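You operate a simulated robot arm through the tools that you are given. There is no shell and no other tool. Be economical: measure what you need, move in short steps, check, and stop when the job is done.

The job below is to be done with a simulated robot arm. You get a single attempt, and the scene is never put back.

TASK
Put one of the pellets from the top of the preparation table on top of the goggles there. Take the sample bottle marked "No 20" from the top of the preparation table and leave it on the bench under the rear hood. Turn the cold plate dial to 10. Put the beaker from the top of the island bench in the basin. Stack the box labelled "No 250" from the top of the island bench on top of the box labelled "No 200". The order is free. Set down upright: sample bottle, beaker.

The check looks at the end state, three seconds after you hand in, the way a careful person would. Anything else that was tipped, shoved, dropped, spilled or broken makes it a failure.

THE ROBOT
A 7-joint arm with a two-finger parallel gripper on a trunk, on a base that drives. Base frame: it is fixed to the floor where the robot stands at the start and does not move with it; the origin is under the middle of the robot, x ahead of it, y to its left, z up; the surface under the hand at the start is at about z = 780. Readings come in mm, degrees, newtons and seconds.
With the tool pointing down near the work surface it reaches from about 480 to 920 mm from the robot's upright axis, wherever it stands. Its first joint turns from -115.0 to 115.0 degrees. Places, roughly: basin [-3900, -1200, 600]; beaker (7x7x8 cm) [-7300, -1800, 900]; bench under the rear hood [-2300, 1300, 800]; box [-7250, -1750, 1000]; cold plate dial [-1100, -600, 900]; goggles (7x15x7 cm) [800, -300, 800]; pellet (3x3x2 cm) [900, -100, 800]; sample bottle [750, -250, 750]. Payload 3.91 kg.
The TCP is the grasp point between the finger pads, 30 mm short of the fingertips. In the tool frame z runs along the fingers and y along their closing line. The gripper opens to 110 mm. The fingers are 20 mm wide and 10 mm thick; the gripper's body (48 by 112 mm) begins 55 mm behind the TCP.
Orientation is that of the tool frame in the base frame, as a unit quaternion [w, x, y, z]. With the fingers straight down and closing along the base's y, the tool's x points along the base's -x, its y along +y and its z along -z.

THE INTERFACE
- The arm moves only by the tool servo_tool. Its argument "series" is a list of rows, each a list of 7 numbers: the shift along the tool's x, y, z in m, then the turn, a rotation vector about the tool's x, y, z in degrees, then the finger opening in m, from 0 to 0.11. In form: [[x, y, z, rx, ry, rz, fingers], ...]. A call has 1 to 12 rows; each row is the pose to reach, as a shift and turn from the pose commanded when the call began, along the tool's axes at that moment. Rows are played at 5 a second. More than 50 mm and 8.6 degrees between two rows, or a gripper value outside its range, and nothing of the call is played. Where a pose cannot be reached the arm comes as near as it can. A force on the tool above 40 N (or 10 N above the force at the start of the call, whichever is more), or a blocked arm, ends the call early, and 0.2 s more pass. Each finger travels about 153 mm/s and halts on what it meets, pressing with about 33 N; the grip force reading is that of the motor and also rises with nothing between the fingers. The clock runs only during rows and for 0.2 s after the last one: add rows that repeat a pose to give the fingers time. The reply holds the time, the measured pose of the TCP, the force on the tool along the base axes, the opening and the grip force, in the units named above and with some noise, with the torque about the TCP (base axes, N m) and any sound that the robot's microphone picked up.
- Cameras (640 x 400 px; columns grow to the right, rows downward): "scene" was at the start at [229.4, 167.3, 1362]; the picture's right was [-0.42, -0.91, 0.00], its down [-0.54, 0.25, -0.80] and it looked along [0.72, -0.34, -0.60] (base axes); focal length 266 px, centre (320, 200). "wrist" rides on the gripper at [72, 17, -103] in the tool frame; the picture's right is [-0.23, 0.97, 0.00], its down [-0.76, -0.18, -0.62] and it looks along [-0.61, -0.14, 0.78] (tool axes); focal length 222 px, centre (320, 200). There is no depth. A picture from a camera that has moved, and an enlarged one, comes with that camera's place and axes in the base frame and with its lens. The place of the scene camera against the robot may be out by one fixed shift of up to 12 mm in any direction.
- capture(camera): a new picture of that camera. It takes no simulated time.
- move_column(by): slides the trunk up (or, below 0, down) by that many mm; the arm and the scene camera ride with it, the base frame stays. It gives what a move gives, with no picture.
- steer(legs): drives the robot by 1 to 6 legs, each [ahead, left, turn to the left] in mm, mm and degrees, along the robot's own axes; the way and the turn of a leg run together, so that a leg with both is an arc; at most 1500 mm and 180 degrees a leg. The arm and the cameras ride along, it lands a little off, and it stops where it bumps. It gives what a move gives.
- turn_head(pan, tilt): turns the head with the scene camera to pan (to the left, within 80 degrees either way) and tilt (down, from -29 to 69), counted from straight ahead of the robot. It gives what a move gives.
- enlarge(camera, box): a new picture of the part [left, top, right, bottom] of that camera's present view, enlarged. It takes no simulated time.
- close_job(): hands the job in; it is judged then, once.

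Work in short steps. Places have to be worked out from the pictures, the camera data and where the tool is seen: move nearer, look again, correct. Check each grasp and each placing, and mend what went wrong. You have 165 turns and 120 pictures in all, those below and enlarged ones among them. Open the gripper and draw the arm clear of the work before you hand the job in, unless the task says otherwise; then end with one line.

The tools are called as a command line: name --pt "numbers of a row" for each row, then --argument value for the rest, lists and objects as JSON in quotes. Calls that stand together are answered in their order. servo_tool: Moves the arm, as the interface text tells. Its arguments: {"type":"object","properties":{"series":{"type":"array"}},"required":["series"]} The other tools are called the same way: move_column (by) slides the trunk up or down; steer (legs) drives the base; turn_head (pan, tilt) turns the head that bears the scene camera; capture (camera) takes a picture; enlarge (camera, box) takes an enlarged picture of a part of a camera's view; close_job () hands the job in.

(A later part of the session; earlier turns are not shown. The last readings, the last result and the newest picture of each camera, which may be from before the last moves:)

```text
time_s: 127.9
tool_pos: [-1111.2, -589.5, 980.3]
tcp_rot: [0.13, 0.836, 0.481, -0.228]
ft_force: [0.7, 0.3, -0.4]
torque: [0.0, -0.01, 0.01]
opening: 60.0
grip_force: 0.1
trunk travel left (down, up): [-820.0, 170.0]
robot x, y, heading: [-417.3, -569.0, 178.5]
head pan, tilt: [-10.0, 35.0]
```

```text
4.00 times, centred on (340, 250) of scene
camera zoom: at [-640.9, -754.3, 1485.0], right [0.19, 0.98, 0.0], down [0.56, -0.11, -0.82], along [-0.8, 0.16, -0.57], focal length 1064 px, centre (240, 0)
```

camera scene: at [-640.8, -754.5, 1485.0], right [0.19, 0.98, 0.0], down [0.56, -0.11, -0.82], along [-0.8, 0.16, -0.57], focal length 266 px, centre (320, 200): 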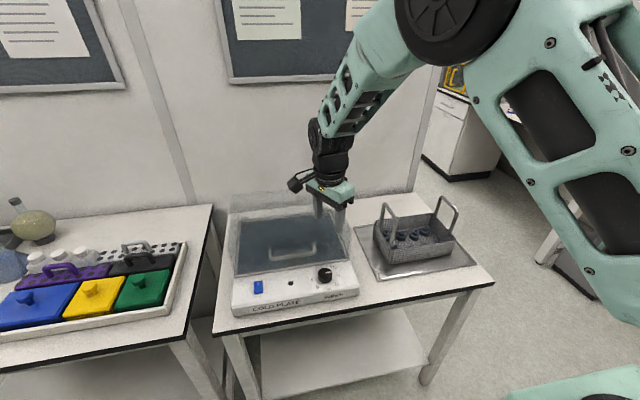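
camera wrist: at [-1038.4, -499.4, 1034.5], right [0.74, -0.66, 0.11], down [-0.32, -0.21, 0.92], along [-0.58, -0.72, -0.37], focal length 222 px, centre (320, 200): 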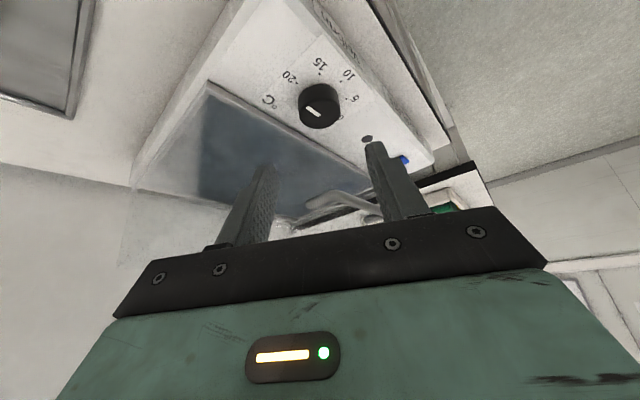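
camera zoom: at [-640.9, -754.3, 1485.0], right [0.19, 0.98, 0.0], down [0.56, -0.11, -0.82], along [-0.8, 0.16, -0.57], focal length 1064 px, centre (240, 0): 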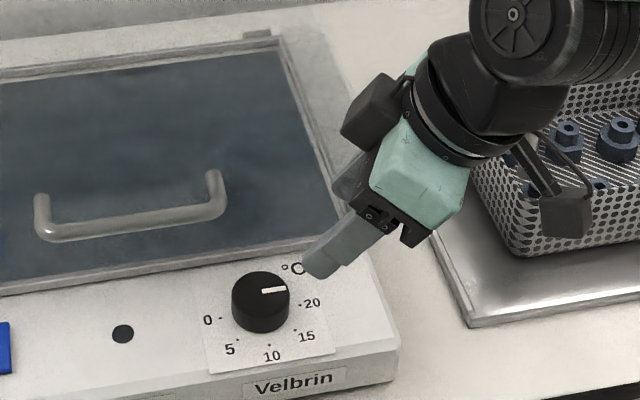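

Both views agree on the knob at ≈(-1138, -640). I advance along the tool axis most of the way, then check.

servo_tool --pt "0.012 0.002 0.03 0 0 0 0.06" --pt "0.012 0.002 0.06 0 0 0 0.06" --pt "0.012 0.002 0.08 0 0 0 0.06" --pt "0.012 0.002 0.08 0 0 0 0.06"

enlarge --camera "wrist" --box '[220, 50, 420, 250]'

enlarge --camera "scene" --box '[290, 225, 390, 305]'

```text
time_s: 128.9
tool_pos: [-1124.5, -617.4, 907.3]
tcp_rot: [0.131, 0.836, 0.481, -0.228]
ft_force: [0.8, 0.3, 0.0]
torque: [-0.01, -0.02, 0.01]
opening: 60.1
grip_force: 0.2
trunk travel left (down, up): [-820.0, 170.0]
robot x, y, heading: [-415.5, -570.9, 178.7]
head pan, tilt: [-10.0, 35.0]
```

```text
2.00 times, centred on (320, 150) of wrist
camera zoom: at [-1052.2, -526.5, 959.3], right [0.74, -0.66, 0.11], down [-0.32, -0.21, 0.92], along [-0.59, -0.72, -0.37], focal length 444 px, centre (320, 300)
```

zoom: 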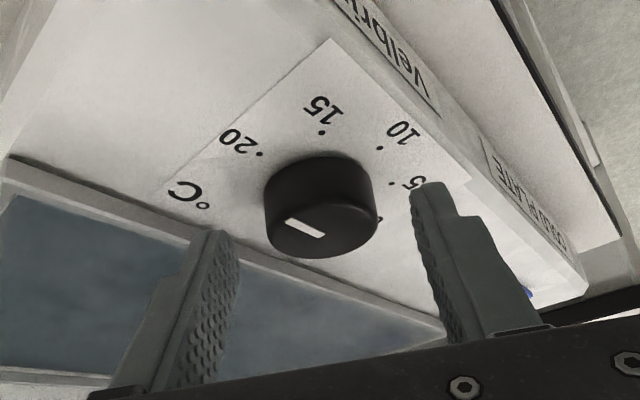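

```text
5.00 times, centred on (340, 265) of scene
camera zoom: at [-640.9, -754.3, 1485.0], right [0.19, 0.98, 0.0], down [0.56, -0.11, -0.82], along [-0.8, 0.16, -0.57], focal length 1330 px, centre (220, -125)
```

zoom: 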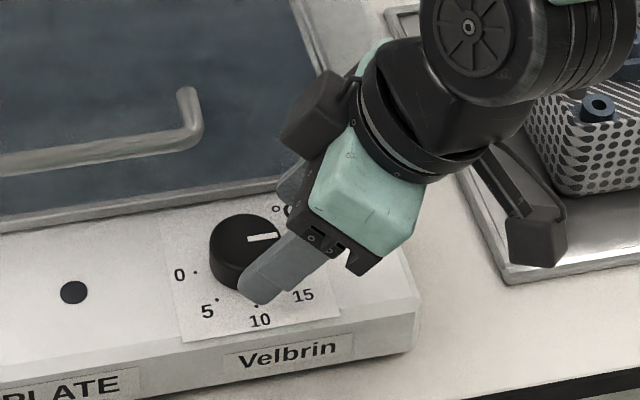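

Knob is well between the fingers. I advance 31 mm more and close gently.

servo_tool --pt "-0.001 0 0.015 0 0 0 0.06" --pt "-0.002 0 0.025 0 0 0 0.06" --pt "-0.002 0 0.031 0 0 0 0.06" --pt "-0.002 0 0.031 0 0 0 0.06"

enlarge --camera "wrist" --box '[220, 50, 420, 250]'

enlarge --camera "scene" --box '[290, 225, 390, 305]'

```text
time_s: 129.7
tool_pos: [-1133.0, -627.4, 886.1]
tcp_rot: [0.129, 0.836, 0.481, -0.229]
ft_force: [11.3, 10.2, 27.2]
torque: [-0.29, -1.01, 0.55]
opening: 61.9
grip_force: 2.3
trunk travel left (down, up): [-820.0, 170.0]
robot x, y, heading: [-420.4, -568.5, 178.7]
head pan, tilt: [-10.0, 35.0]
stopped in row 3: the force on the tool passed its limit at 50 N (the readings are from after the stop); the commanded pose is now the measured one
```

```text
2.00 times, centred on (320, 150) of wrist
camera zoom: at [-1059.9, -537.5, 939.4], right [0.74, -0.66, 0.11], down [-0.32, -0.21, 0.92], along [-0.59, -0.72, -0.37], focal length 444 px, centre (320, 300)
```

zoom: 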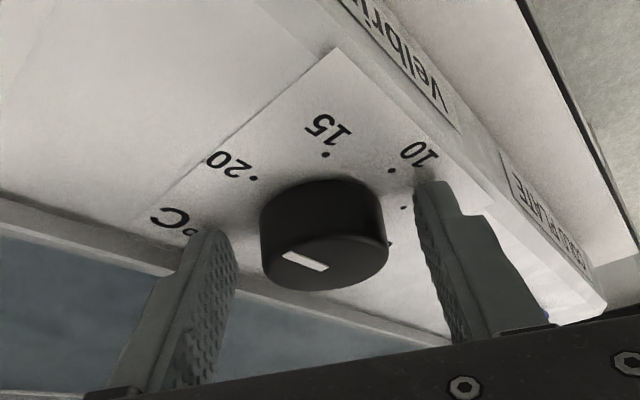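

```text
5.00 times, centred on (340, 265) of scene
camera zoom: at [-639.2, -753.3, 1485.8], right [0.2, 0.98, 0.0], down [0.56, -0.11, -0.82], along [-0.8, 0.16, -0.57], focal length 1330 px, centre (220, -125)
```

zoom: 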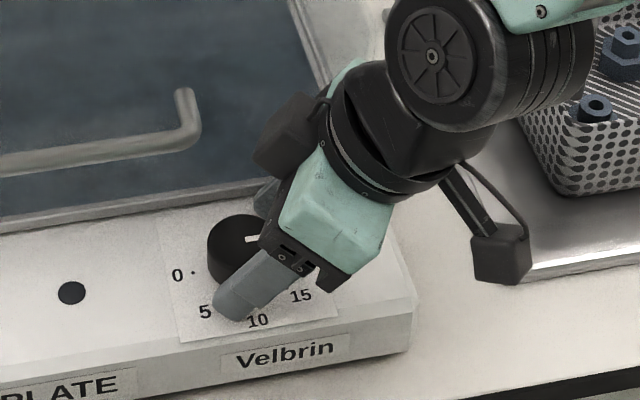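

The fingertips touched the panel. I back off 4 mm along the tool axis and close on the knob.

servo_tool --pt "0 0 -0.004 0 0 0 0.06" --pt "0 0 -0.004 0 0 0 0.05" --pt "0 0 -0.004 0 0 0 0.035" --pt "0 0 -0.004 0 0 0 0.02" --pt "0 0 -0.004 0 0 0 0.02"

enlarge --camera "wrist" --box '[220, 50, 420, 250]'

```text
time_s: 130.9
tool_pos: [-1133.3, -627.2, 885.6]
tcp_rot: [0.13, 0.836, 0.482, -0.226]
ft_force: [1.8, -2.3, -12.0]
torque: [-0.49, 0.53, 0.07]
opening: 41.5
grip_force: 44.8
trunk travel left (down, up): [-820.0, 170.0]
robot x, y, heading: [-417.9, -570.0, 178.9]
head pan, tilt: [-10.0, 35.0]
```

```text
2.00 times, centred on (320, 150) of wrist
camera zoom: at [-1059.5, -536.9, 939.9], right [0.74, -0.66, 0.11], down [-0.32, -0.21, 0.92], along [-0.58, -0.72, -0.37], focal length 444 px, centre (320, 300)
```

zoom: 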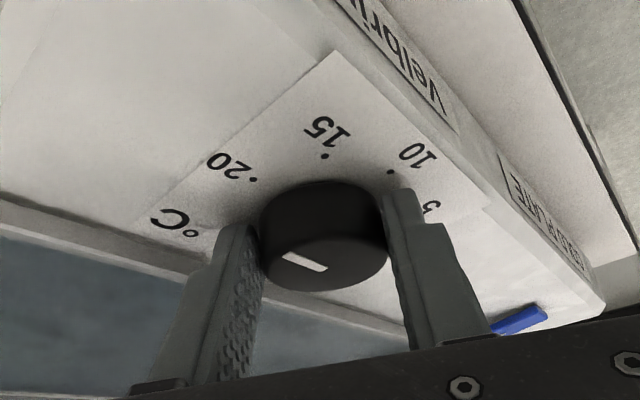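

Knob gripped (41.5 mm). I turn 43° clockwise about the vertical through the knob.

servo_tool --pt "-0.0001 0.0014 0 3.62 0 6.22 0.02" --pt "-0.0003 0.0028 0.0002 7.24 0 12.44 0.02" --pt "-0.0007 0.0041 0.0004 10.86 0 18.66 0.02" --pt "-0.0012 0.0053 0.0007 14.49 0 24.88 0.02" --pt "-0.0018 0.0065 0.0011 18.11 0 31.1 0.02" --pt "-0.0026 0.0076 0.0015 21.73 0 37.32 0.02" --pt "-0.0026 0.0076 0.0015 21.73 0 37.32 0.02"

enlarge --camera "scene" --box '[290, 225, 390, 305]'

enlarge --camera "wrist" --box '[220, 50, 420, 250]'

```text
time_s: 132.5
tool_pos: [-1123.7, -635.2, 886.2]
tcp_rot: [0.038, 0.955, 0.14, -0.258]
ft_force: [22.9, -20.1, -14.6]
torque: [0.12, -0.33, 0.4]
opening: 41.7
grip_force: 44.6
trunk travel left (down, up): [-820.0, 170.0]
robot x, y, heading: [-415.5, -567.2, 178.9]
head pan, tilt: [-10.0, 35.0]
```

```text
5.00 times, centred on (340, 265) of scene
camera zoom: at [-640.3, -755.3, 1484.9], right [0.19, 0.98, 0.0], down [0.56, -0.11, -0.82], along [-0.8, 0.16, -0.57], focal length 1330 px, centre (220, -125)
```

zoom: 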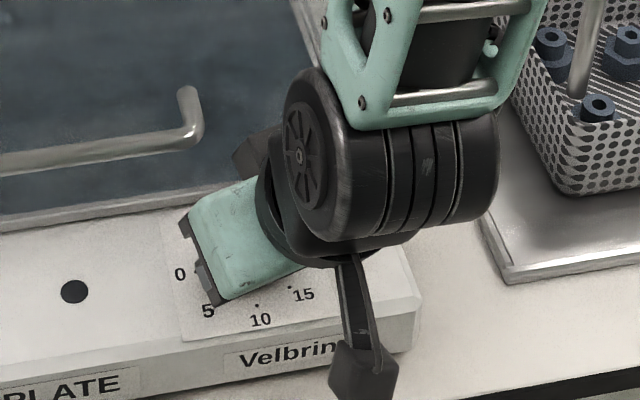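

```text
2.00 times, centred on (320, 150) of wrist
camera zoom: at [-1009.8, -620.0, 940.4], right [0.09, -0.99, 0.12], down [-0.38, 0.07, 0.92], along [-0.92, -0.13, -0.37], focal length 444 px, centre (320, 300)
```

zoom: 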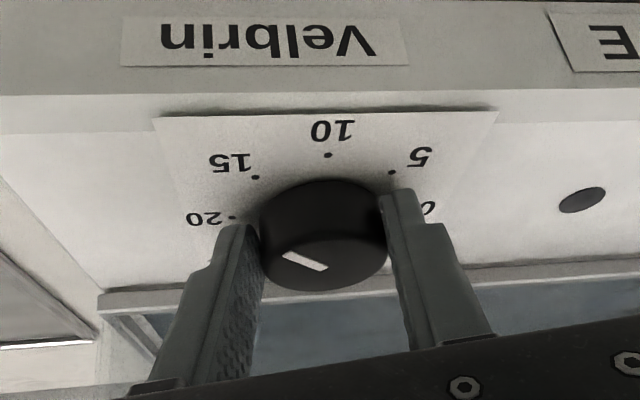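

The knob turns with the grip. I continue another 43°, adding a small shift that relieves the side force.

servo_tool --pt "0.0014 0.0044 0 3.62 0 6.22 0.02" --pt "0.0012 0.0058 0.0002 7.24 0 12.44 0.02" --pt "0.0008 0.0071 0.0004 10.86 0 18.66 0.02" --pt "0.0003 0.0083 0.0007 14.49 0 24.88 0.02" --pt "-0.0003 0.0095 0.0011 18.11 0 31.1 0.02" --pt "-0.0011 0.0106 0.0015 21.73 0 37.32 0.02" --pt "-0.0011 0.0106 0.0015 21.73 0 37.32 0.02"

enlarge --camera "wrist" --box '[220, 50, 420, 250]'

```text
time_s: 134.1
tool_pos: [-1126.6, -648.3, 887.5]
tcp_rot: [-0.057, 0.94, -0.221, -0.255]
ft_force: [0.6, -26.5, -1.2]
torque: [-0.65, -0.4, 0.36]
opening: 41.5
grip_force: 45.0
trunk travel left (down, up): [-820.0, 170.0]
robot x, y, heading: [-420.1, -569.6, 178.7]
head pan, tilt: [-10.0, 35.0]
```

```text
2.00 times, centred on (320, 150) of wrist
camera zoom: at [-1030.7, -714.5, 940.7], right [-0.61, -0.78, 0.12], down [-0.23, 0.32, 0.92], along [-0.76, 0.53, -0.37], focal length 444 px, centre (320, 300)
```

zoom: 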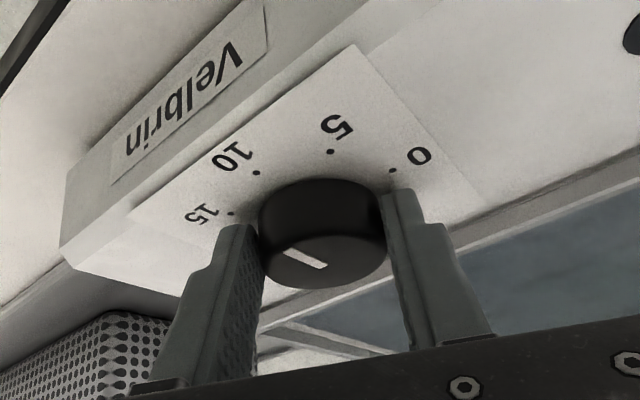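

The geometry puts the pointer at 10 within a degree. I release and back out along the tool axis.

servo_tool --pt "0 0 0 0 0 0 0.045" --pt "0 0 0 0 0 0 0.06" --pt "0 0 0 0 0 0 0.06" --pt "0 0 -0.03 0 0 0 0.06" --pt "0 0 -0.07 0 0 0 0.06" --pt "0 0 -0.11 0 0 0 0.06" --pt "0 0 -0.15 0 0 0 0.06" --pt "0 0 -0.19 0 0 0 0.06" --pt "0 0 -0.22 0 0 0 0.06"

enlarge --camera "wrist" --box '[260, 20, 380, 140]'

enlarge --camera "scene" --box '[290, 245, 370, 305]'

```text
time_s: 136.3
tool_pos: [-1044.5, -656.9, 1070.8]
tcp_rot: [-0.086, 0.929, -0.252, -0.258]
ft_force: [-0.1, -0.3, 0.1]
torque: [0.01, 0.02, 0.03]
opening: 60.0
grip_force: 0.1
trunk travel left (down, up): [-820.0, 170.0]
robot x, y, heading: [-418.3, -569.0, 179.0]
head pan, tilt: [-10.0, 35.0]
stopped in row 9: the arm was blocked; the commanded pose is now the measured one
```

```text
3.33 times, centred on (320, 80) of wrist
camera zoom: at [-954.6, -732.3, 1122.3], right [-0.67, -0.74, 0.09], down [-0.2, 0.3, 0.93], along [-0.72, 0.6, -0.35], focal length 740 px, centre (320, 600)
```

zoom: 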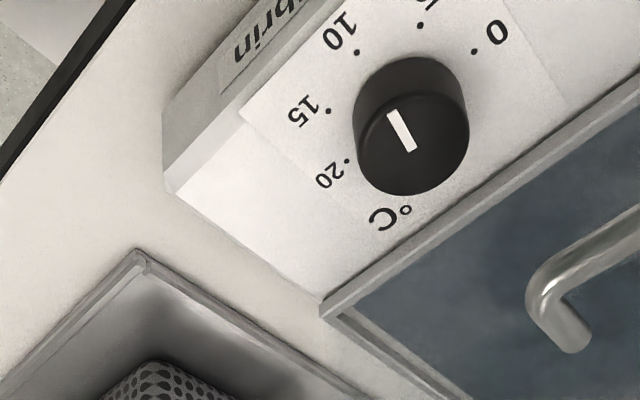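

```text
6.67 times, centred on (330, 275) of scene
camera zoom: at [-641.7, -755.6, 1486.1], right [0.18, 0.98, 0.0], down [0.55, -0.1, -0.83], along [-0.81, 0.15, -0.56], focal length 1773 px, centre (253, -300)
```

zoom: 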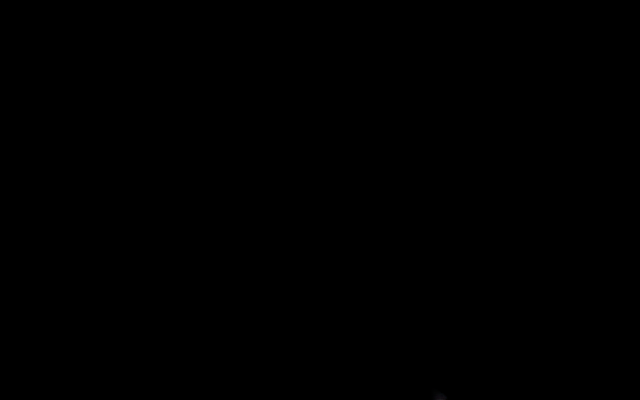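

The pointer seems to have slipped past 10 at release, and the arm bumped toward the head. I move the tool to +y, away from the head, and re-inspect.

servo_tool --pt "-0.0212 -0.043 0.0145 0 0 0 0.06" --pt "-0.0424 -0.0859 0.029 0 0 0 0.06" --pt "-0.0636 -0.129 0.0435 0 0 0 0.06" --pt "-0.0636 -0.129 0.0435 0 0 0 0.06"

capture --camera "scene"

enlarge --camera "scene" --box '[290, 245, 370, 305]'

```text
refused: row 3 steps farther than a row can; nothing moved
```

```text
39 pictures are left
camera scene: at [-641.7, -755.6, 1486.1], right [0.18, 0.98, 0.0], down [0.55, -0.1, -0.83], along [-0.81, 0.15, -0.56], focal length 266 px, centre (320, 200)
```

scene: 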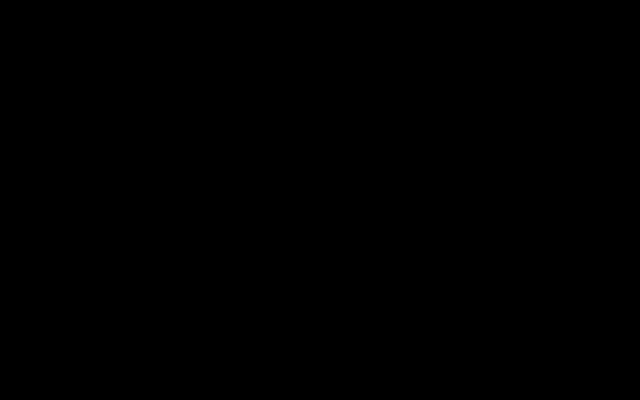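

```text
6.67 times, centred on (330, 275) of scene
camera zoom: at [-641.7, -755.6, 1486.1], right [0.18, 0.98, 0.0], down [0.55, -0.1, -0.83], along [-0.81, 0.15, -0.56], focal length 1773 px, centre (253, -300)
```

zoom: 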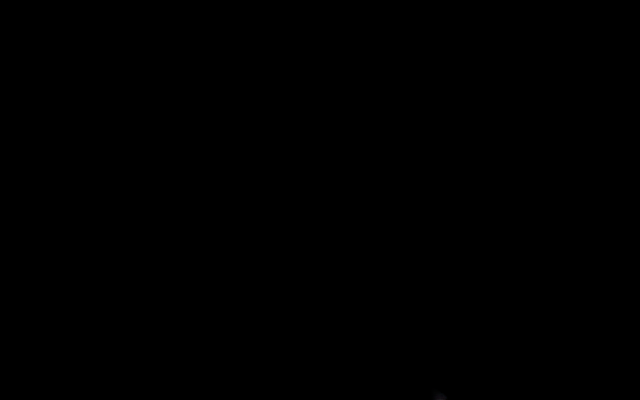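

Steps were marginally too long; again with shorter ones, picture after.

servo_tool --pt "-0.017 -0.034 0.012 0 0 0 0.06" --pt "-0.034 -0.069 0.023 0 0 0 0.06" --pt "-0.051 -0.103 0.035 0 0 0 0.06" --pt "-0.064 -0.129 0.0435 0 0 0 0.06" --pt "-0.064 -0.129 0.0435 0 0 0 0.06"

enlarge --camera "scene" --box '[290, 245, 370, 305]'

```text
time_s: 137.5
tool_pos: [-1046.1, -508.8, 1071.0]
tcp_rot: [-0.084, 0.929, -0.251, -0.258]
ft_force: [-0.1, -0.2, 0.3]
torque: [-0.02, 0.0, 0.01]
opening: 60.0
grip_force: 0.0
trunk travel left (down, up): [-820.0, 170.0]
robot x, y, heading: [-414.2, -571.1, 178.8]
head pan, tilt: [-10.0, 35.0]
```

```text
6.67 times, centred on (330, 275) of scene
camera zoom: at [-641.0, -754.1, 1485.0], right [0.2, 0.98, 0.0], down [0.56, -0.11, -0.82], along [-0.8, 0.16, -0.57], focal length 1773 px, centre (253, -300)
```

zoom: 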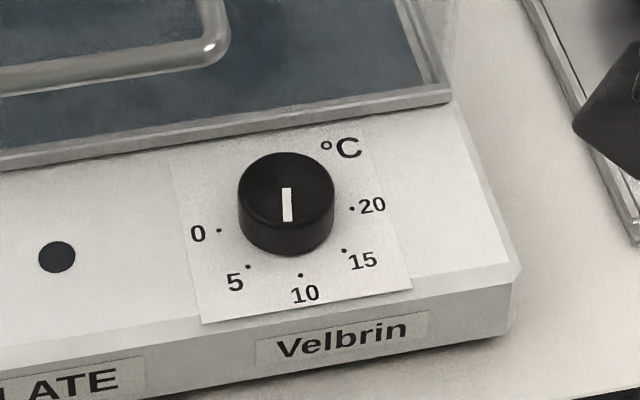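

The pointer now stands about 10° past 10 (≈8.9); my pivot was ~6 mm off in y. I will re-grip centred on (-1136.5, -645.7) and turn back ~10.5°. First the pre-approach.

servo_tool --pt "0.0183 0.0305 0.0135 -1.56 -0.1 -2.56 0.06" --pt "0.0366 0.061 0.027 -3.12 -0.2 -5.12 0.06" --pt "0.0549 0.0916 0.0406 -4.68 -0.3 -7.68 0.06" --pt "0.0732 0.1222 0.0542 -6.24 -0.4 -10.24 0.06" --pt "0.0915 0.1527 0.0677 -7.8 -0.45 -12.8 0.06" --pt "0.0915 0.1527 0.0677 -7.8 -0.45 -12.8 0.06"

```text
time_s: 138.9
tool_pos: [-1084.9, -659.1, 963.1]
tcp_rot: [-0.049, 0.954, -0.128, -0.267]
ft_force: [-0.3, 0.8, 0.3]
torque: [0.03, -0.02, -0.01]
opening: 60.0
grip_force: 0.0
trunk travel left (down, up): [-820.0, 170.0]
robot x, y, heading: [-412.1, -568.9, 178.8]
head pan, tilt: [-10.0, 35.0]
```

I advance along the tool axis onto the knob (open), then look.

servo_tool --pt "0 0.0033 0.03 0 0 0 0.06" --pt "0 0.0033 0.06 0 0 0 0.06" --pt "0 0.0033 0.075 0 0 0 0.06" --pt "0 0.0033 0.082 0 0 0 0.06" --pt "0 0.0033 0.082 0 0 0 0.06"

enlarge --camera "wrist" --box '[220, 50, 420, 250]'

```text
time_s: 140.1
tool_pos: [-1126.6, -647.1, 891.0]
tcp_rot: [-0.05, 0.954, -0.128, -0.267]
ft_force: [0.7, 0.5, 0.9]
torque: [0.03, 0.02, 0.0]
opening: 60.0
grip_force: 0.0
trunk travel left (down, up): [-820.0, 170.0]
robot x, y, heading: [-413.2, -569.4, 178.7]
head pan, tilt: [-10.0, 35.0]
```

```text
2.00 times, centred on (320, 150) of wrist
camera zoom: at [-1019.2, -696.5, 942.5], right [-0.45, -0.89, 0.09], down [-0.27, 0.23, 0.93], along [-0.85, 0.4, -0.35], focal length 444 px, centre (320, 300)
```

zoom: 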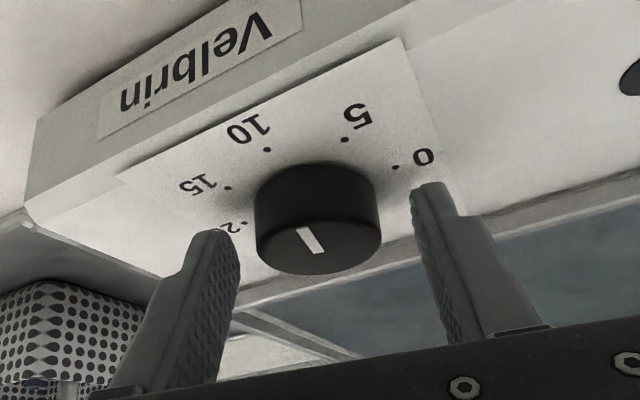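

Knob is ~2.5 mm off-centre between the fingers; I correct, and close.

servo_tool --pt "0 -0.0025 0 0 0 0 0.06" --pt "0 -0.0025 0 0 0 0 0.05" --pt "0 -0.0025 0 0 0 0 0.045" --pt "0 -0.0025 0 0 0 0 0.038" --pt "0 -0.0025 0 0 0 0 0.034" --pt "0 -0.0025 0 0 0 0 0.034"

```text
time_s: 141.5
tool_pos: [-1124.8, -645.6, 891.9]
tcp_rot: [-0.05, 0.954, -0.127, -0.267]
ft_force: [-2.6, -6.8, -1.4]
torque: [-0.84, 0.13, 0.1]
opening: 41.5
grip_force: 45.3
trunk travel left (down, up): [-820.0, 170.0]
robot x, y, heading: [-417.0, -570.6, 179.0]
head pan, tilt: [-10.0, 35.0]
```

Small side force only. I turn back 10.3° counter-clockwise.

servo_tool --pt "0 0.0004 0 -1.8 -0.1 -2.93 0.034" --pt "0 -0.0001 0 -3.59 -0.17 -5.86 0.034" --pt "0 -0.0009 -0.0001 -5.38 -0.26 -8.79 0.034" --pt "0 -0.0009 -0.0001 -5.38 -0.26 -8.79 0.034" --pt "0 -0.0009 -0.0001 -5.38 -0.26 -8.79 0.034"

enlarge --camera "wrist" --box '[220, 50, 420, 250]'

```text
time_s: 142.7
tool_pos: [-1125.1, -642.6, 891.8]
tcp_rot: [-0.026, 0.962, -0.042, -0.27]
ft_force: [-1.4, 4.1, 0.8]
torque: [-0.17, 0.03, -0.08]
opening: 41.4
grip_force: 44.4
trunk travel left (down, up): [-820.0, 170.0]
robot x, y, heading: [-416.1, -569.5, 178.5]
head pan, tilt: [-10.0, 35.0]
```

```text
2.00 times, centred on (320, 150) of wrist
camera zoom: at [-1011.2, -673.1, 942.8], right [-0.29, -0.95, 0.09], down [-0.31, 0.18, 0.93], along [-0.91, 0.24, -0.35], focal length 444 px, centre (320, 300)
```

zoom: 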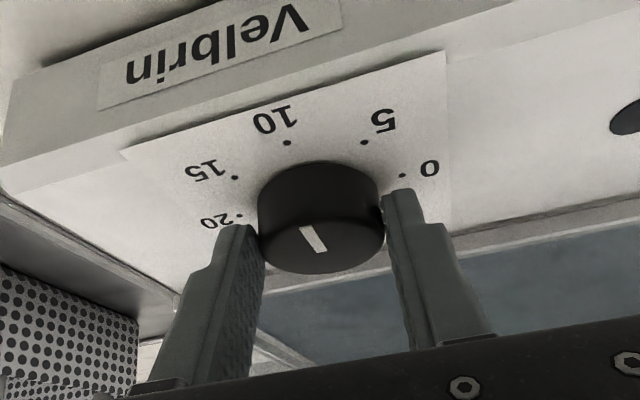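

Pointer is within ~2.5° of 10. I add 2.5° counter-clockwise and open in small steps.

servo_tool --pt "0 -0.0005 0 -1.3 -0.05 -2.13 0.034" --pt "0 -0.0005 0 -1.3 -0.05 -2.13 0.034" --pt "0 -0.0005 0 -1.3 -0.05 -2.13 0.041" --pt "0 -0.0005 0 -1.3 -0.05 -2.13 0.043" --pt "0 -0.0005 0 -1.3 -0.05 -2.13 0.046" --pt "0 -0.0005 0 -1.3 -0.05 -2.13 0.05" --pt "0 -0.0005 0 -1.3 -0.05 -2.13 0.06" --pt "0 -0.0005 0 -1.3 -0.05 -2.13 0.06"

enlarge --camera "wrist" --box '[220, 50, 420, 250]'

```text
time_s: 144.5
tool_pos: [-1124.8, -644.5, 892.4]
tcp_rot: [-0.021, 0.962, -0.021, -0.27]
ft_force: [-0.2, -0.4, 0.5]
torque: [0.01, 0.0, 0.0]
opening: 59.9
grip_force: 0.0
trunk travel left (down, up): [-820.0, 170.0]
robot x, y, heading: [-418.9, -572.5, 178.7]
head pan, tilt: [-10.0, 35.0]
```

```text
2.00 times, centred on (320, 150) of wrist
camera zoom: at [-1010.0, -669.0, 942.9], right [-0.24, -0.97, 0.09], down [-0.32, 0.17, 0.93], along [-0.92, 0.2, -0.35], focal length 444 px, centre (320, 300)
```

zoom: 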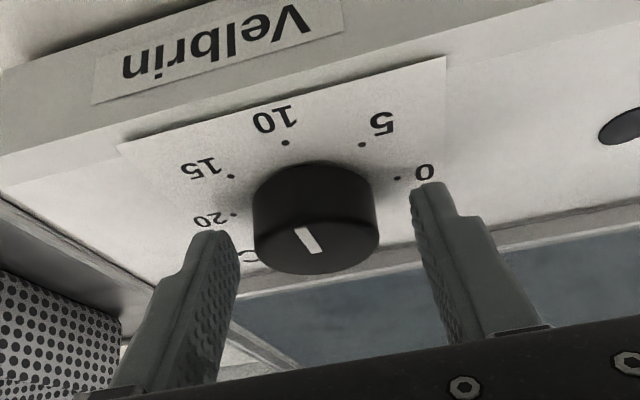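

Pointer now at 10 (within ~1°). I back out 100 mm, then move to +y.

servo_tool --pt "0 0 -0.03 0 0 0 0.06" --pt "0 0 -0.06 0 0 0 0.06" --pt "0 0 -0.1 0 0 0 0.06" --pt "0 -0.04 -0.11 0 0 0 0.06" --pt "0 -0.08 -0.12 0 0 0 0.06" --pt "0 -0.12 -0.13 0 0 0 0.06" --pt "-0.01 -0.15 -0.14 0 7.8 0 0.06" --pt "-0.02 -0.15 -0.15 0 15.6 0 0.06" --pt "-0.03 -0.15 -0.16 0 23.4 0 0.06" --pt "-0.05 -0.15 -0.18 0 31.2 0 0.06" --pt "-0.05 -0.15 -0.18 0 31.2 0 0.06"

enlarge --camera "scene" --box '[270, 225, 390, 305]'

```text
time_s: 146.9
tool_pos: [-1067.2, -502.8, 1077.7]
tcp_rot: [-0.014, 1.0, -0.025, -0.001]
ft_force: [-0.7, -0.8, 0.3]
torque: [0.0, 0.03, 0.01]
opening: 60.0
grip_force: 0.0
trunk travel left (down, up): [-820.0, 170.0]
robot x, y, heading: [-413.4, -569.0, 178.8]
head pan, tilt: [-10.0, 35.0]
```

```text
5.00 times, centred on (330, 265) of scene
camera zoom: at [-641.0, -754.0, 1485.0], right [0.2, 0.98, 0.0], down [0.56, -0.11, -0.82], along [-0.8, 0.16, -0.57], focal length 1330 px, centre (270, -125)
```

zoom: 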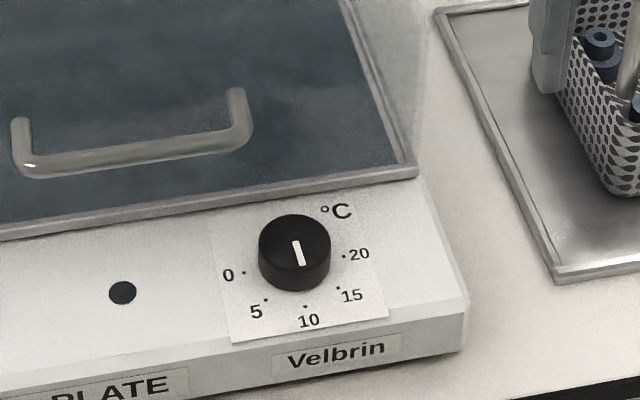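

Dial reads 10. I tuck the arm and drive out to the corridor and along it to x≈-3000, then look ahead.

servo_tool --pt "0.035 0.014 -0.02 0 0 0 0.06" --pt "0.07 0.028 -0.04 0 0 0 0.06" --pt "0.105 0.042 -0.06 0 0 0 0.06" --pt "0.14 0.057 -0.075 0 0 0 0.06" --pt "0.14 0.057 -0.075 0 0 0 0.06"

steer --legs '[[0, -1000, 1], [1300, 0, 0], [1300, 0, 0]]'

turn_head --pan 10 --tilt 12

capture --camera "scene"

```text
time_s: 148.1
tool_pos: [-928.8, -567.8, 1147.3]
tcp_rot: [-0.014, 1.0, -0.025, -0.001]
ft_force: [-0.1, -0.6, 0.8]
torque: [0.0, 0.03, 0.03]
opening: 60.1
grip_force: 0.0
trunk travel left (down, up): [-820.0, 170.0]
robot x, y, heading: [-417.6, -573.8, 178.7]
head pan, tilt: [-10.0, 35.0]
```

```text
time_s: 165.5
tool_pos: [-3492.5, 425.2, 1146.7]
tcp_rot: [-0.014, 1.0, -0.013, -0.001]
ft_force: [-0.9, -0.4, 0.2]
torque: [0.0, 0.01, 0.0]
opening: 59.9
grip_force: 0.0
trunk travel left (down, up): [-820.0, 170.0]
robot x, y, heading: [-2976.4, 435.6, -179.6]
head pan, tilt: [-10.0, 35.0]
```

```text
time_s: 166.3
tool_pos: [-3492.5, 425.0, 1145.9]
tcp_rot: [-0.014, 1.0, -0.013, -0.002]
ft_force: [-0.4, -0.2, 0.0]
torque: [-0.01, -0.02, -0.01]
opening: 59.7
grip_force: 0.1
trunk travel left (down, up): [-820.0, 170.0]
robot x, y, heading: [-2980.2, 435.6, -179.7]
head pan, tilt: [10.0, 12.0]
```

```text
32 pictures are left
camera scene: at [-3205.9, 213.5, 1521.8], right [-0.18, 0.98, 0.0], down [0.21, 0.04, -0.98], along [-0.96, -0.17, -0.21], focal length 266 px, centre (320, 200)
```

scene: 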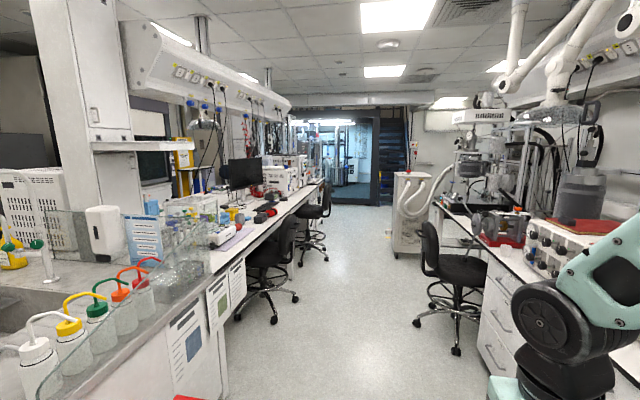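

I look left to see the island's near end and the aisle beside it.

turn_head --pan 65 --tilt 18

capture --camera "scene"

```text
time_s: 167.6
tool_pos: [-3493.9, 424.9, 1146.7]
tcp_rot: [-0.014, 1.0, -0.013, -0.001]
ft_force: [-0.4, -0.5, -0.4]
torque: [0.03, -0.02, 0.0]
opening: 60.1
grip_force: 0.0
trunk travel left (down, up): [-820.0, 170.0]
robot x, y, heading: [-2981.7, 434.1, -180.0]
head pan, tilt: [65.0, 18.0]
```

```text
31 pictures are left
camera scene: at [-3153.3, 145.3, 1512.1], right [-0.91, 0.42, 0.0], down [0.13, 0.28, -0.95], along [-0.4, -0.86, -0.31], focal length 266 px, centre (320, 200)
```

scene: 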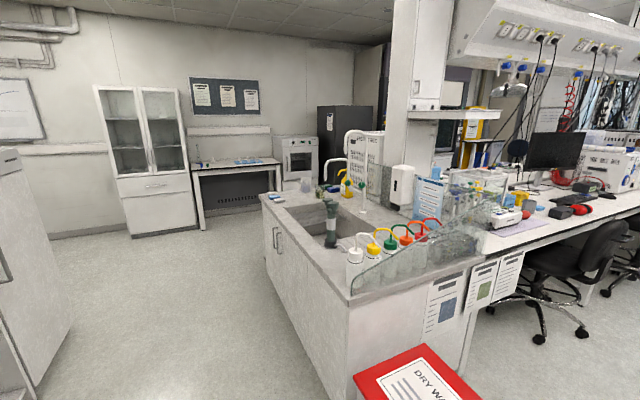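

The basin is reachable from the aisle at the island's end, and the island's south side from an aisle at y≈-2600. I go down this aisle and look west along the south side.

steer --legs '[[-130, 0, 0], [0, 1400, 0], [0, 1500, 0]]'

turn_head --pan -5 --tilt 14

capture --camera "scene"

```text
time_s: 182.6
tool_pos: [-3373.8, -2500.6, 1146.4]
tcp_rot: [-0.014, 1.0, -0.006, -0.002]
ft_force: [-0.7, 0.2, 0.1]
torque: [-0.03, -0.02, -0.01]
opening: 60.0
grip_force: 0.1
trunk travel left (down, up): [-820.0, 170.0]
robot x, y, heading: [-2862.4, -2486.4, -179.2]
head pan, tilt: [65.0, 18.0]
```

```text
time_s: 184.0
tool_pos: [-3372.6, -2501.6, 1145.4]
tcp_rot: [-0.014, 1.0, -0.006, -0.001]
ft_force: [0.2, -0.3, 0.9]
torque: [-0.04, 0.02, 0.0]
opening: 59.9
grip_force: 0.0
trunk travel left (down, up): [-820.0, 170.0]
robot x, y, heading: [-2861.9, -2484.7, -178.9]
head pan, tilt: [-5.0, 14.0]
```

```text
30 pictures are left
camera scene: at [-3084.2, -2685.5, 1518.6], right [0.07, 1.0, 0.0], down [0.24, -0.02, -0.97], along [-0.97, 0.07, -0.24], focal length 266 px, centre (320, 200)
```

scene: 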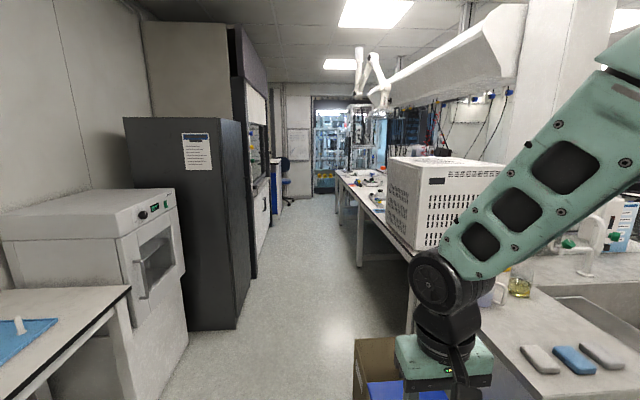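

The south aisle is clear between y≈-3240 and -2390. I centre at y≈-2820 and drive west.

steer --legs '[[0, 340, -1], [1400, 0, 0], [1400, 0, 0], [1300, 0, 0]]'

turn_head --pan -50 --tilt 22

capture --camera "scene"

```text
time_s: 205.7
tool_pos: [-7504.8, -2863.9, 1146.5]
tcp_rot: [-0.014, 1.0, -0.009, -0.002]
ft_force: [0.8, 0.4, 0.2]
torque: [0.0, -0.03, 0.0]
opening: 60.1
grip_force: 0.2
trunk travel left (down, up): [-820.0, 170.0]
robot x, y, heading: [-6993.2, -2850.9, -179.5]
head pan, tilt: [-5.0, 14.0]
```

```text
time_s: 206.8
tool_pos: [-7503.9, -2865.6, 1146.2]
tcp_rot: [-0.014, 1.0, -0.008, -0.003]
ft_force: [-0.2, -0.6, 0.3]
torque: [-0.01, 0.04, -0.01]
opening: 60.2
grip_force: 0.0
trunk travel left (down, up): [-820.0, 170.0]
robot x, y, heading: [-6993.7, -2850.7, -179.4]
head pan, tilt: [-50.0, 22.0]
```

```text
29 pictures are left
camera scene: at [-7184.4, -2986.7, 1505.6], right [0.76, 0.65, 0.0], down [0.24, -0.28, -0.93], along [-0.6, 0.7, -0.37], focal length 266 px, centre (320, 200)
```

scene: 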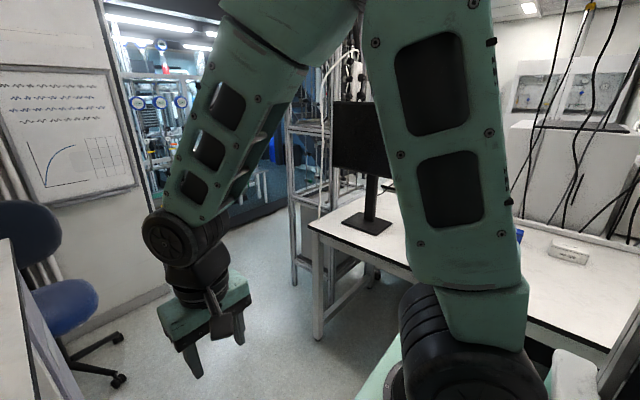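

I turn to face the island bench and look.

steer --legs '[[0, 0, -90.5]]'

turn_head --pan 5 --tilt 25

capture --camera "scene"

```text
time_s: 208.5
tool_pos: [-7473.9, -2717.7, 1146.8]
tcp_rot: [-0.015, 0.99, -0.142, 0.0]
ft_force: [0.2, 0.0, 0.6]
torque: [0.04, 0.0, 0.02]
opening: 60.1
grip_force: 0.1
trunk travel left (down, up): [-820.0, 170.0]
robot x, y, heading: [-6972.7, -2838.0, 165.2]
head pan, tilt: [-50.0, 22.0]
stopped in leg 1: the robot was blocked; the commanded pose is now the measured one
```

```text
time_s: 209.8
tool_pos: [-7473.2, -2717.4, 1146.7]
tcp_rot: [-0.014, 0.99, -0.141, 0.0]
ft_force: [-0.9, -0.5, -0.6]
torque: [0.04, 0.0, -0.01]
opening: 60.1
grip_force: 0.2
trunk travel left (down, up): [-820.0, 170.0]
robot x, y, heading: [-6978.7, -2835.2, 165.4]
head pan, tilt: [5.0, 25.0]
```

```text
28 pictures are left
camera scene: at [-7247.4, -2985.6, 1500.8], right [0.17, 0.99, 0.0], down [0.42, -0.07, -0.91], along [-0.89, 0.15, -0.42], focal length 266 px, centre (320, 200)
```

scene: 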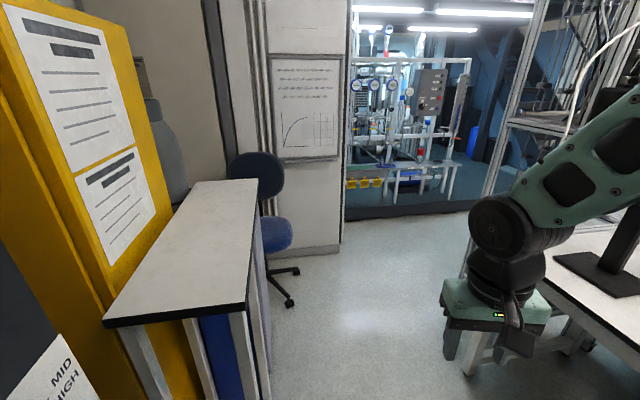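

The base's rear corner was blocked by the south furniture. I strafe right (+y) first, then finish the turn.

steer --legs '[[0, -220, 0], [0, 0, -75]]'

turn_head --pan 5 --tilt 28

capture --camera "scene"

```text
time_s: 214.7
tool_pos: [-6921.7, -2115.2, 1146.4]
tcp_rot: [0.011, -0.691, 0.722, -0.009]
ft_force: [-0.1, 0.1, -0.4]
torque: [0.0, -0.02, 0.03]
opening: 60.0
grip_force: 0.0
trunk travel left (down, up): [-820.0, 170.0]
robot x, y, heading: [-6917.5, -2624.1, 88.9]
head pan, tilt: [5.0, 25.0]
```

```text
time_s: 215.3
tool_pos: [-6921.8, -2114.9, 1145.9]
tcp_rot: [0.012, -0.692, 0.722, -0.009]
ft_force: [0.0, 0.3, 0.2]
torque: [0.0, -0.01, -0.03]
opening: 60.0
grip_force: 0.1
trunk travel left (down, up): [-820.0, 170.0]
robot x, y, heading: [-6921.4, -2628.5, 89.0]
head pan, tilt: [5.0, 28.0]
```

```text
27 pictures are left
camera scene: at [-7120.7, -2391.5, 1496.0], right [1.0, 0.07, 0.0], down [0.03, -0.47, -0.88], along [-0.06, 0.88, -0.47], focal length 266 px, centre (320, 200)
```

scene: 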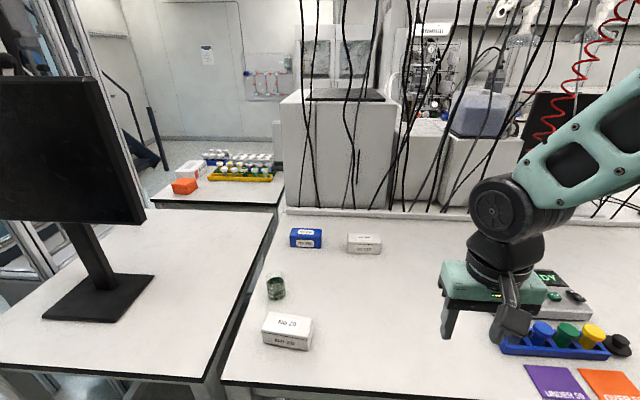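

Boxes and beaker are in view. I enlarge to read the labels.

enlarge --camera "scene" --box '[250, 215, 400, 365]'

```text
2.67 times, centred on (325, 290) of scene
camera zoom: at [-7120.7, -2391.5, 1496.0], right [1.0, 0.07, 0.0], down [0.03, -0.47, -0.88], along [-0.06, 0.88, -0.47], focal length 709 px, centre (307, -40)
```

zoom: 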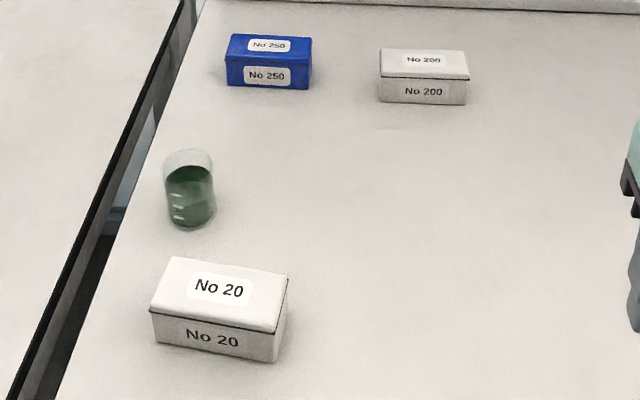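

Blue is No 250, white (rear) No 200, and the beaker holds green liquid. I move the base closer: boxes at y≈-1555 must be within reach.

steer --legs '[[0, 200, 1], [200, 0, 0]]'

servo_tool --pt "0 0 0 0 0 8.5 0.1" --pt "0 0 0 0 0 17 0.1" --pt "0 0 0 0 0 25.5 0.1" --pt "0 0 0 0 0 34 0.1" --pt "0 0 0 0 0 42.5 0.1" --pt "0 0 0 0 0 51 0.1" --pt "0 0 0 0 0 59.5 0.1" --pt "0 0 0 0 0 68 0.1" --pt "0 0 0 0 0 76.5 0.1" --pt "0 0 0 0 0 85 0.1" --pt "0 0 0 0 0 91 0.1" --pt "0 0 0 0 0 91 0.1"

```text
time_s: 218.2
tool_pos: [-7131.5, -1914.0, 1147.6]
tcp_rot: [0.012, -0.696, 0.718, -0.008]
ft_force: [0.4, 0.1, -0.3]
torque: [0.0, 0.0, -0.01]
opening: 60.0
grip_force: 0.0
trunk travel left (down, up): [-820.0, 170.0]
robot x, y, heading: [-7122.2, -2429.5, 90.0]
head pan, tilt: [5.0, 28.0]
```

```text
time_s: 220.8
tool_pos: [-7131.8, -1913.6, 1147.1]
tcp_rot: [0.014, 0.025, 1.0, 0.002]
ft_force: [-0.8, -0.8, -0.5]
torque: [0.0, 0.0, -0.02]
opening: 100.0
grip_force: 0.0
trunk travel left (down, up): [-820.0, 170.0]
robot x, y, heading: [-7123.8, -2427.4, 89.7]
head pan, tilt: [5.0, 28.0]
```

I move above the blue box with a small level/yaw correction, then look with the wrist camera.

servo_tool --pt "0.012 0.045 0 0 1.6 -2.9 0.1" --pt "0.025 0.09 0 0 1.6 -2.9 0.1" --pt "0.037 0.135 0 0 1.6 -2.9 0.1" --pt "0.05 0.18 0 0 1.6 -2.9 0.1" --pt "0.062 0.225 0.01 0 1.6 -2.9 0.1" --pt "0.075 0.27 0.02 0 1.6 -2.9 0.1" --pt "0.087 0.315 0.03 0 1.6 -2.9 0.1" --pt "0.1 0.355 0.04 0 1.6 -2.9 0.1" --pt "0.1 0.366 0.06 0 1.6 -2.9 0.1" --pt "0.1 0.366 0.06 0 1.6 -2.9 0.1"

capture --camera "wrist"

```text
time_s: 223.0
tool_pos: [-7211.5, -1542.7, 1085.5]
tcp_rot: [0.0, -0.002, 1.0, 0.002]
ft_force: [-0.1, 0.8, -0.3]
torque: [0.01, 0.03, 0.03]
opening: 99.9
grip_force: 0.0
trunk travel left (down, up): [-820.0, 170.0]
robot x, y, heading: [-7123.9, -2423.6, 89.9]
head pan, tilt: [5.0, 28.0]
```

```text
25 pictures are left
camera wrist: at [-7283.9, -1526.9, 1189.6], right [0.22, 0.97, 0.0], down [0.76, -0.18, 0.62], along [0.61, -0.14, -0.78], focal length 222 px, centre (320, 200)
```

wrist: 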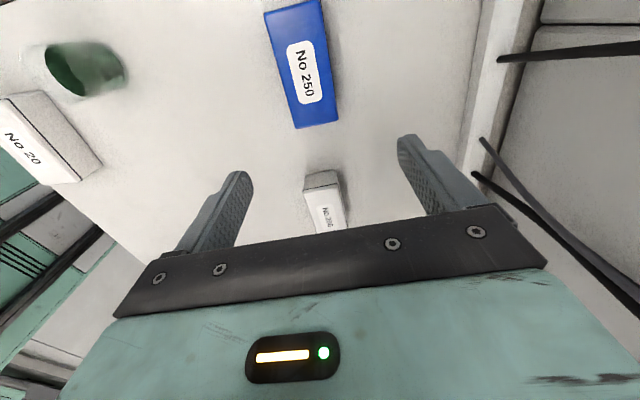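

Blue box centre ≈ (-7242, -1552), aligned with x, ~54 mm wide, top z≈900. I descend around it and close.

servo_tool --pt "0.03 -0.009 0.03 0 0 0 0.1" --pt "0.03 -0.009 0.07 0 0 0 0.1" --pt "0.03 -0.009 0.11 0 0 0 0.1" --pt "0.03 -0.009 0.15 0 0 0 0.1" --pt "0.03 -0.009 0.18 0 0 0 0.1" --pt "0.03 -0.009 0.195 0 0 0 0.1" --pt "0.03 -0.009 0.195 0 0 0 0.1" --pt "0.03 -0.009 0.195 0 0 0 0.06" --pt "0.03 -0.009 0.195 0 0 0 0.03" --pt "0.03 -0.009 0.195 0 0 0 0.03" --pt "0.03 -0.009 0.195 0 0 0 0.03"

capture --camera "wrist"

```text
time_s: 225.4
tool_pos: [-7243.5, -1551.4, 889.9]
tcp_rot: [0.001, -0.002, 1.0, 0.002]
ft_force: [0.4, 0.8, 0.0]
torque: [-0.06, 0.02, -0.02]
opening: 57.9
grip_force: 33.0
trunk travel left (down, up): [-820.0, 170.0]
robot x, y, heading: [-7126.8, -2425.3, 90.0]
head pan, tilt: [5.0, 28.0]
```

```text
24 pictures are left
camera wrist: at [-7315.3, -1535.4, 994.4], right [0.22, 0.97, 0.0], down [0.76, -0.18, 0.62], along [0.61, -0.14, -0.78], focal length 222 px, centre (320, 200)
```

wrist: 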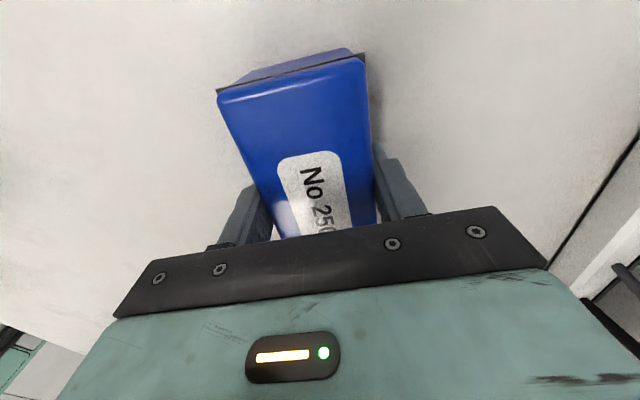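

Blue box held (57.9 mm). I lift and carry it above the white box, estimated at (-7023, -1570).

servo_tool --pt "0 0 -0.03 0 0 0 0.03" --pt "0 0 -0.07 0 0 0 0.03" --pt "0 0 -0.11 0 0 0 0.03" --pt "-0.04 -0.004 -0.11 0 0 0 0.03" --pt "-0.08 -0.008 -0.11 0 0 0 0.03" --pt "-0.12 -0.012 -0.11 0 0 0 0.03" --pt "-0.16 -0.016 -0.11 0 0 0 0.03" --pt "-0.2 -0.018 -0.11 0 0 0 0.03" --pt "-0.22 -0.018 -0.11 0 0 0 0.03" --pt "-0.22 -0.018 -0.11 0 0 0 0.03"

enlarge --camera "wrist" --box '[160, 0, 460, 240]'

capture --camera "scene"

```text
time_s: 227.6
tool_pos: [-7023.1, -1568.5, 1000.8]
tcp_rot: [-0.001, -0.003, 1.0, 0.001]
ft_force: [-0.5, -0.3, -1.9]
torque: [0.01, -0.01, -0.02]
opening: 58.0
grip_force: 33.3
trunk travel left (down, up): [-820.0, 170.0]
robot x, y, heading: [-7126.0, -2425.1, 89.8]
head pan, tilt: [5.0, 28.0]
```

```text
1.67 times, centred on (310, 120) of wrist
camera zoom: at [-7095.9, -1552.8, 1106.3], right [0.22, 0.97, 0.0], down [0.76, -0.18, 0.62], along [0.61, -0.14, -0.78], focal length 370 px, centre (337, 333)
```

zoom: 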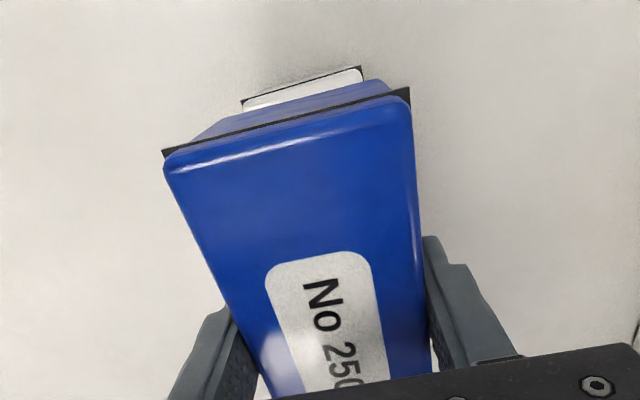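

```text
22 pictures are left
camera scene: at [-7328.1, -2192.3, 1495.9], right [1.0, 0.08, 0.0], down [0.04, -0.47, -0.88], along [-0.07, 0.88, -0.47], focal length 266 px, centre (320, 200)
```

scene: 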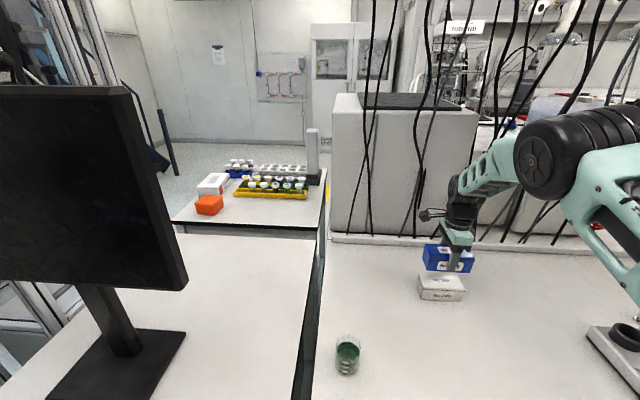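

White box centre ≈ (-7022, -1573); I shift 5 mm in -y and lower toward contact (expected z≈938).

servo_tool --pt "0 -0.005 0.02 0 0 0 0.03" --pt "0 -0.005 0.04 0 0 0 0.03" --pt "0 -0.005 0.053 0 0 0 0.03" --pt "0 -0.005 0.056 0 0 0 0.03" --pt "0 -0.005 0.059 0 0 0 0.03" --pt "0 -0.005 0.062 0 0 0 0.03" --pt "0 -0.005 0.062 0 0 0 0.03"

```text
time_s: 229.2
tool_pos: [-7024.7, -1573.4, 941.5]
tcp_rot: [0.0, -0.002, 1.0, 0.004]
ft_force: [1.8, 3.1, 34.5]
torque: [-0.75, -0.07, -0.01]
opening: 57.6
grip_force: 33.4
trunk travel left (down, up): [-820.0, 170.0]
robot x, y, heading: [-7122.7, -2427.2, 89.9]
head pan, tilt: [5.0, 28.0]
```

In contact. I relieve the pressure, check alignment, then release.

servo_tool --pt "0 0 -0.003 0 0 0 0.03" --pt "0 0 -0.003 0 0 0 0.03"

enlarge --camera "scene" --box '[390, 220, 510, 320]'

```text
time_s: 229.8
tool_pos: [-7024.0, -1573.0, 940.8]
tcp_rot: [0.0, -0.002, 1.0, 0.003]
ft_force: [-0.2, 8.9, 19.4]
torque: [0.18, -0.23, 0.08]
opening: 57.7
grip_force: 33.3
trunk travel left (down, up): [-820.0, 170.0]
robot x, y, heading: [-7123.9, -2425.4, 89.8]
head pan, tilt: [5.0, 28.0]
```

```text
4.00 times, centred on (450, 270) of scene
camera zoom: at [-7328.2, -2193.0, 1496.0], right [1.0, 0.09, 0.0], down [0.04, -0.47, -0.88], along [-0.08, 0.88, -0.47], focal length 1064 px, centre (-200, -80)
```

zoom: 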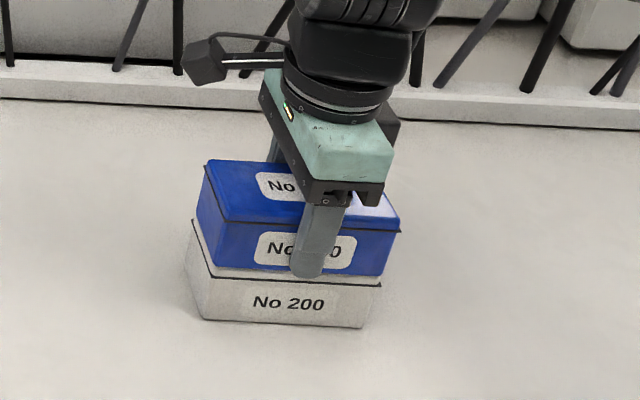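

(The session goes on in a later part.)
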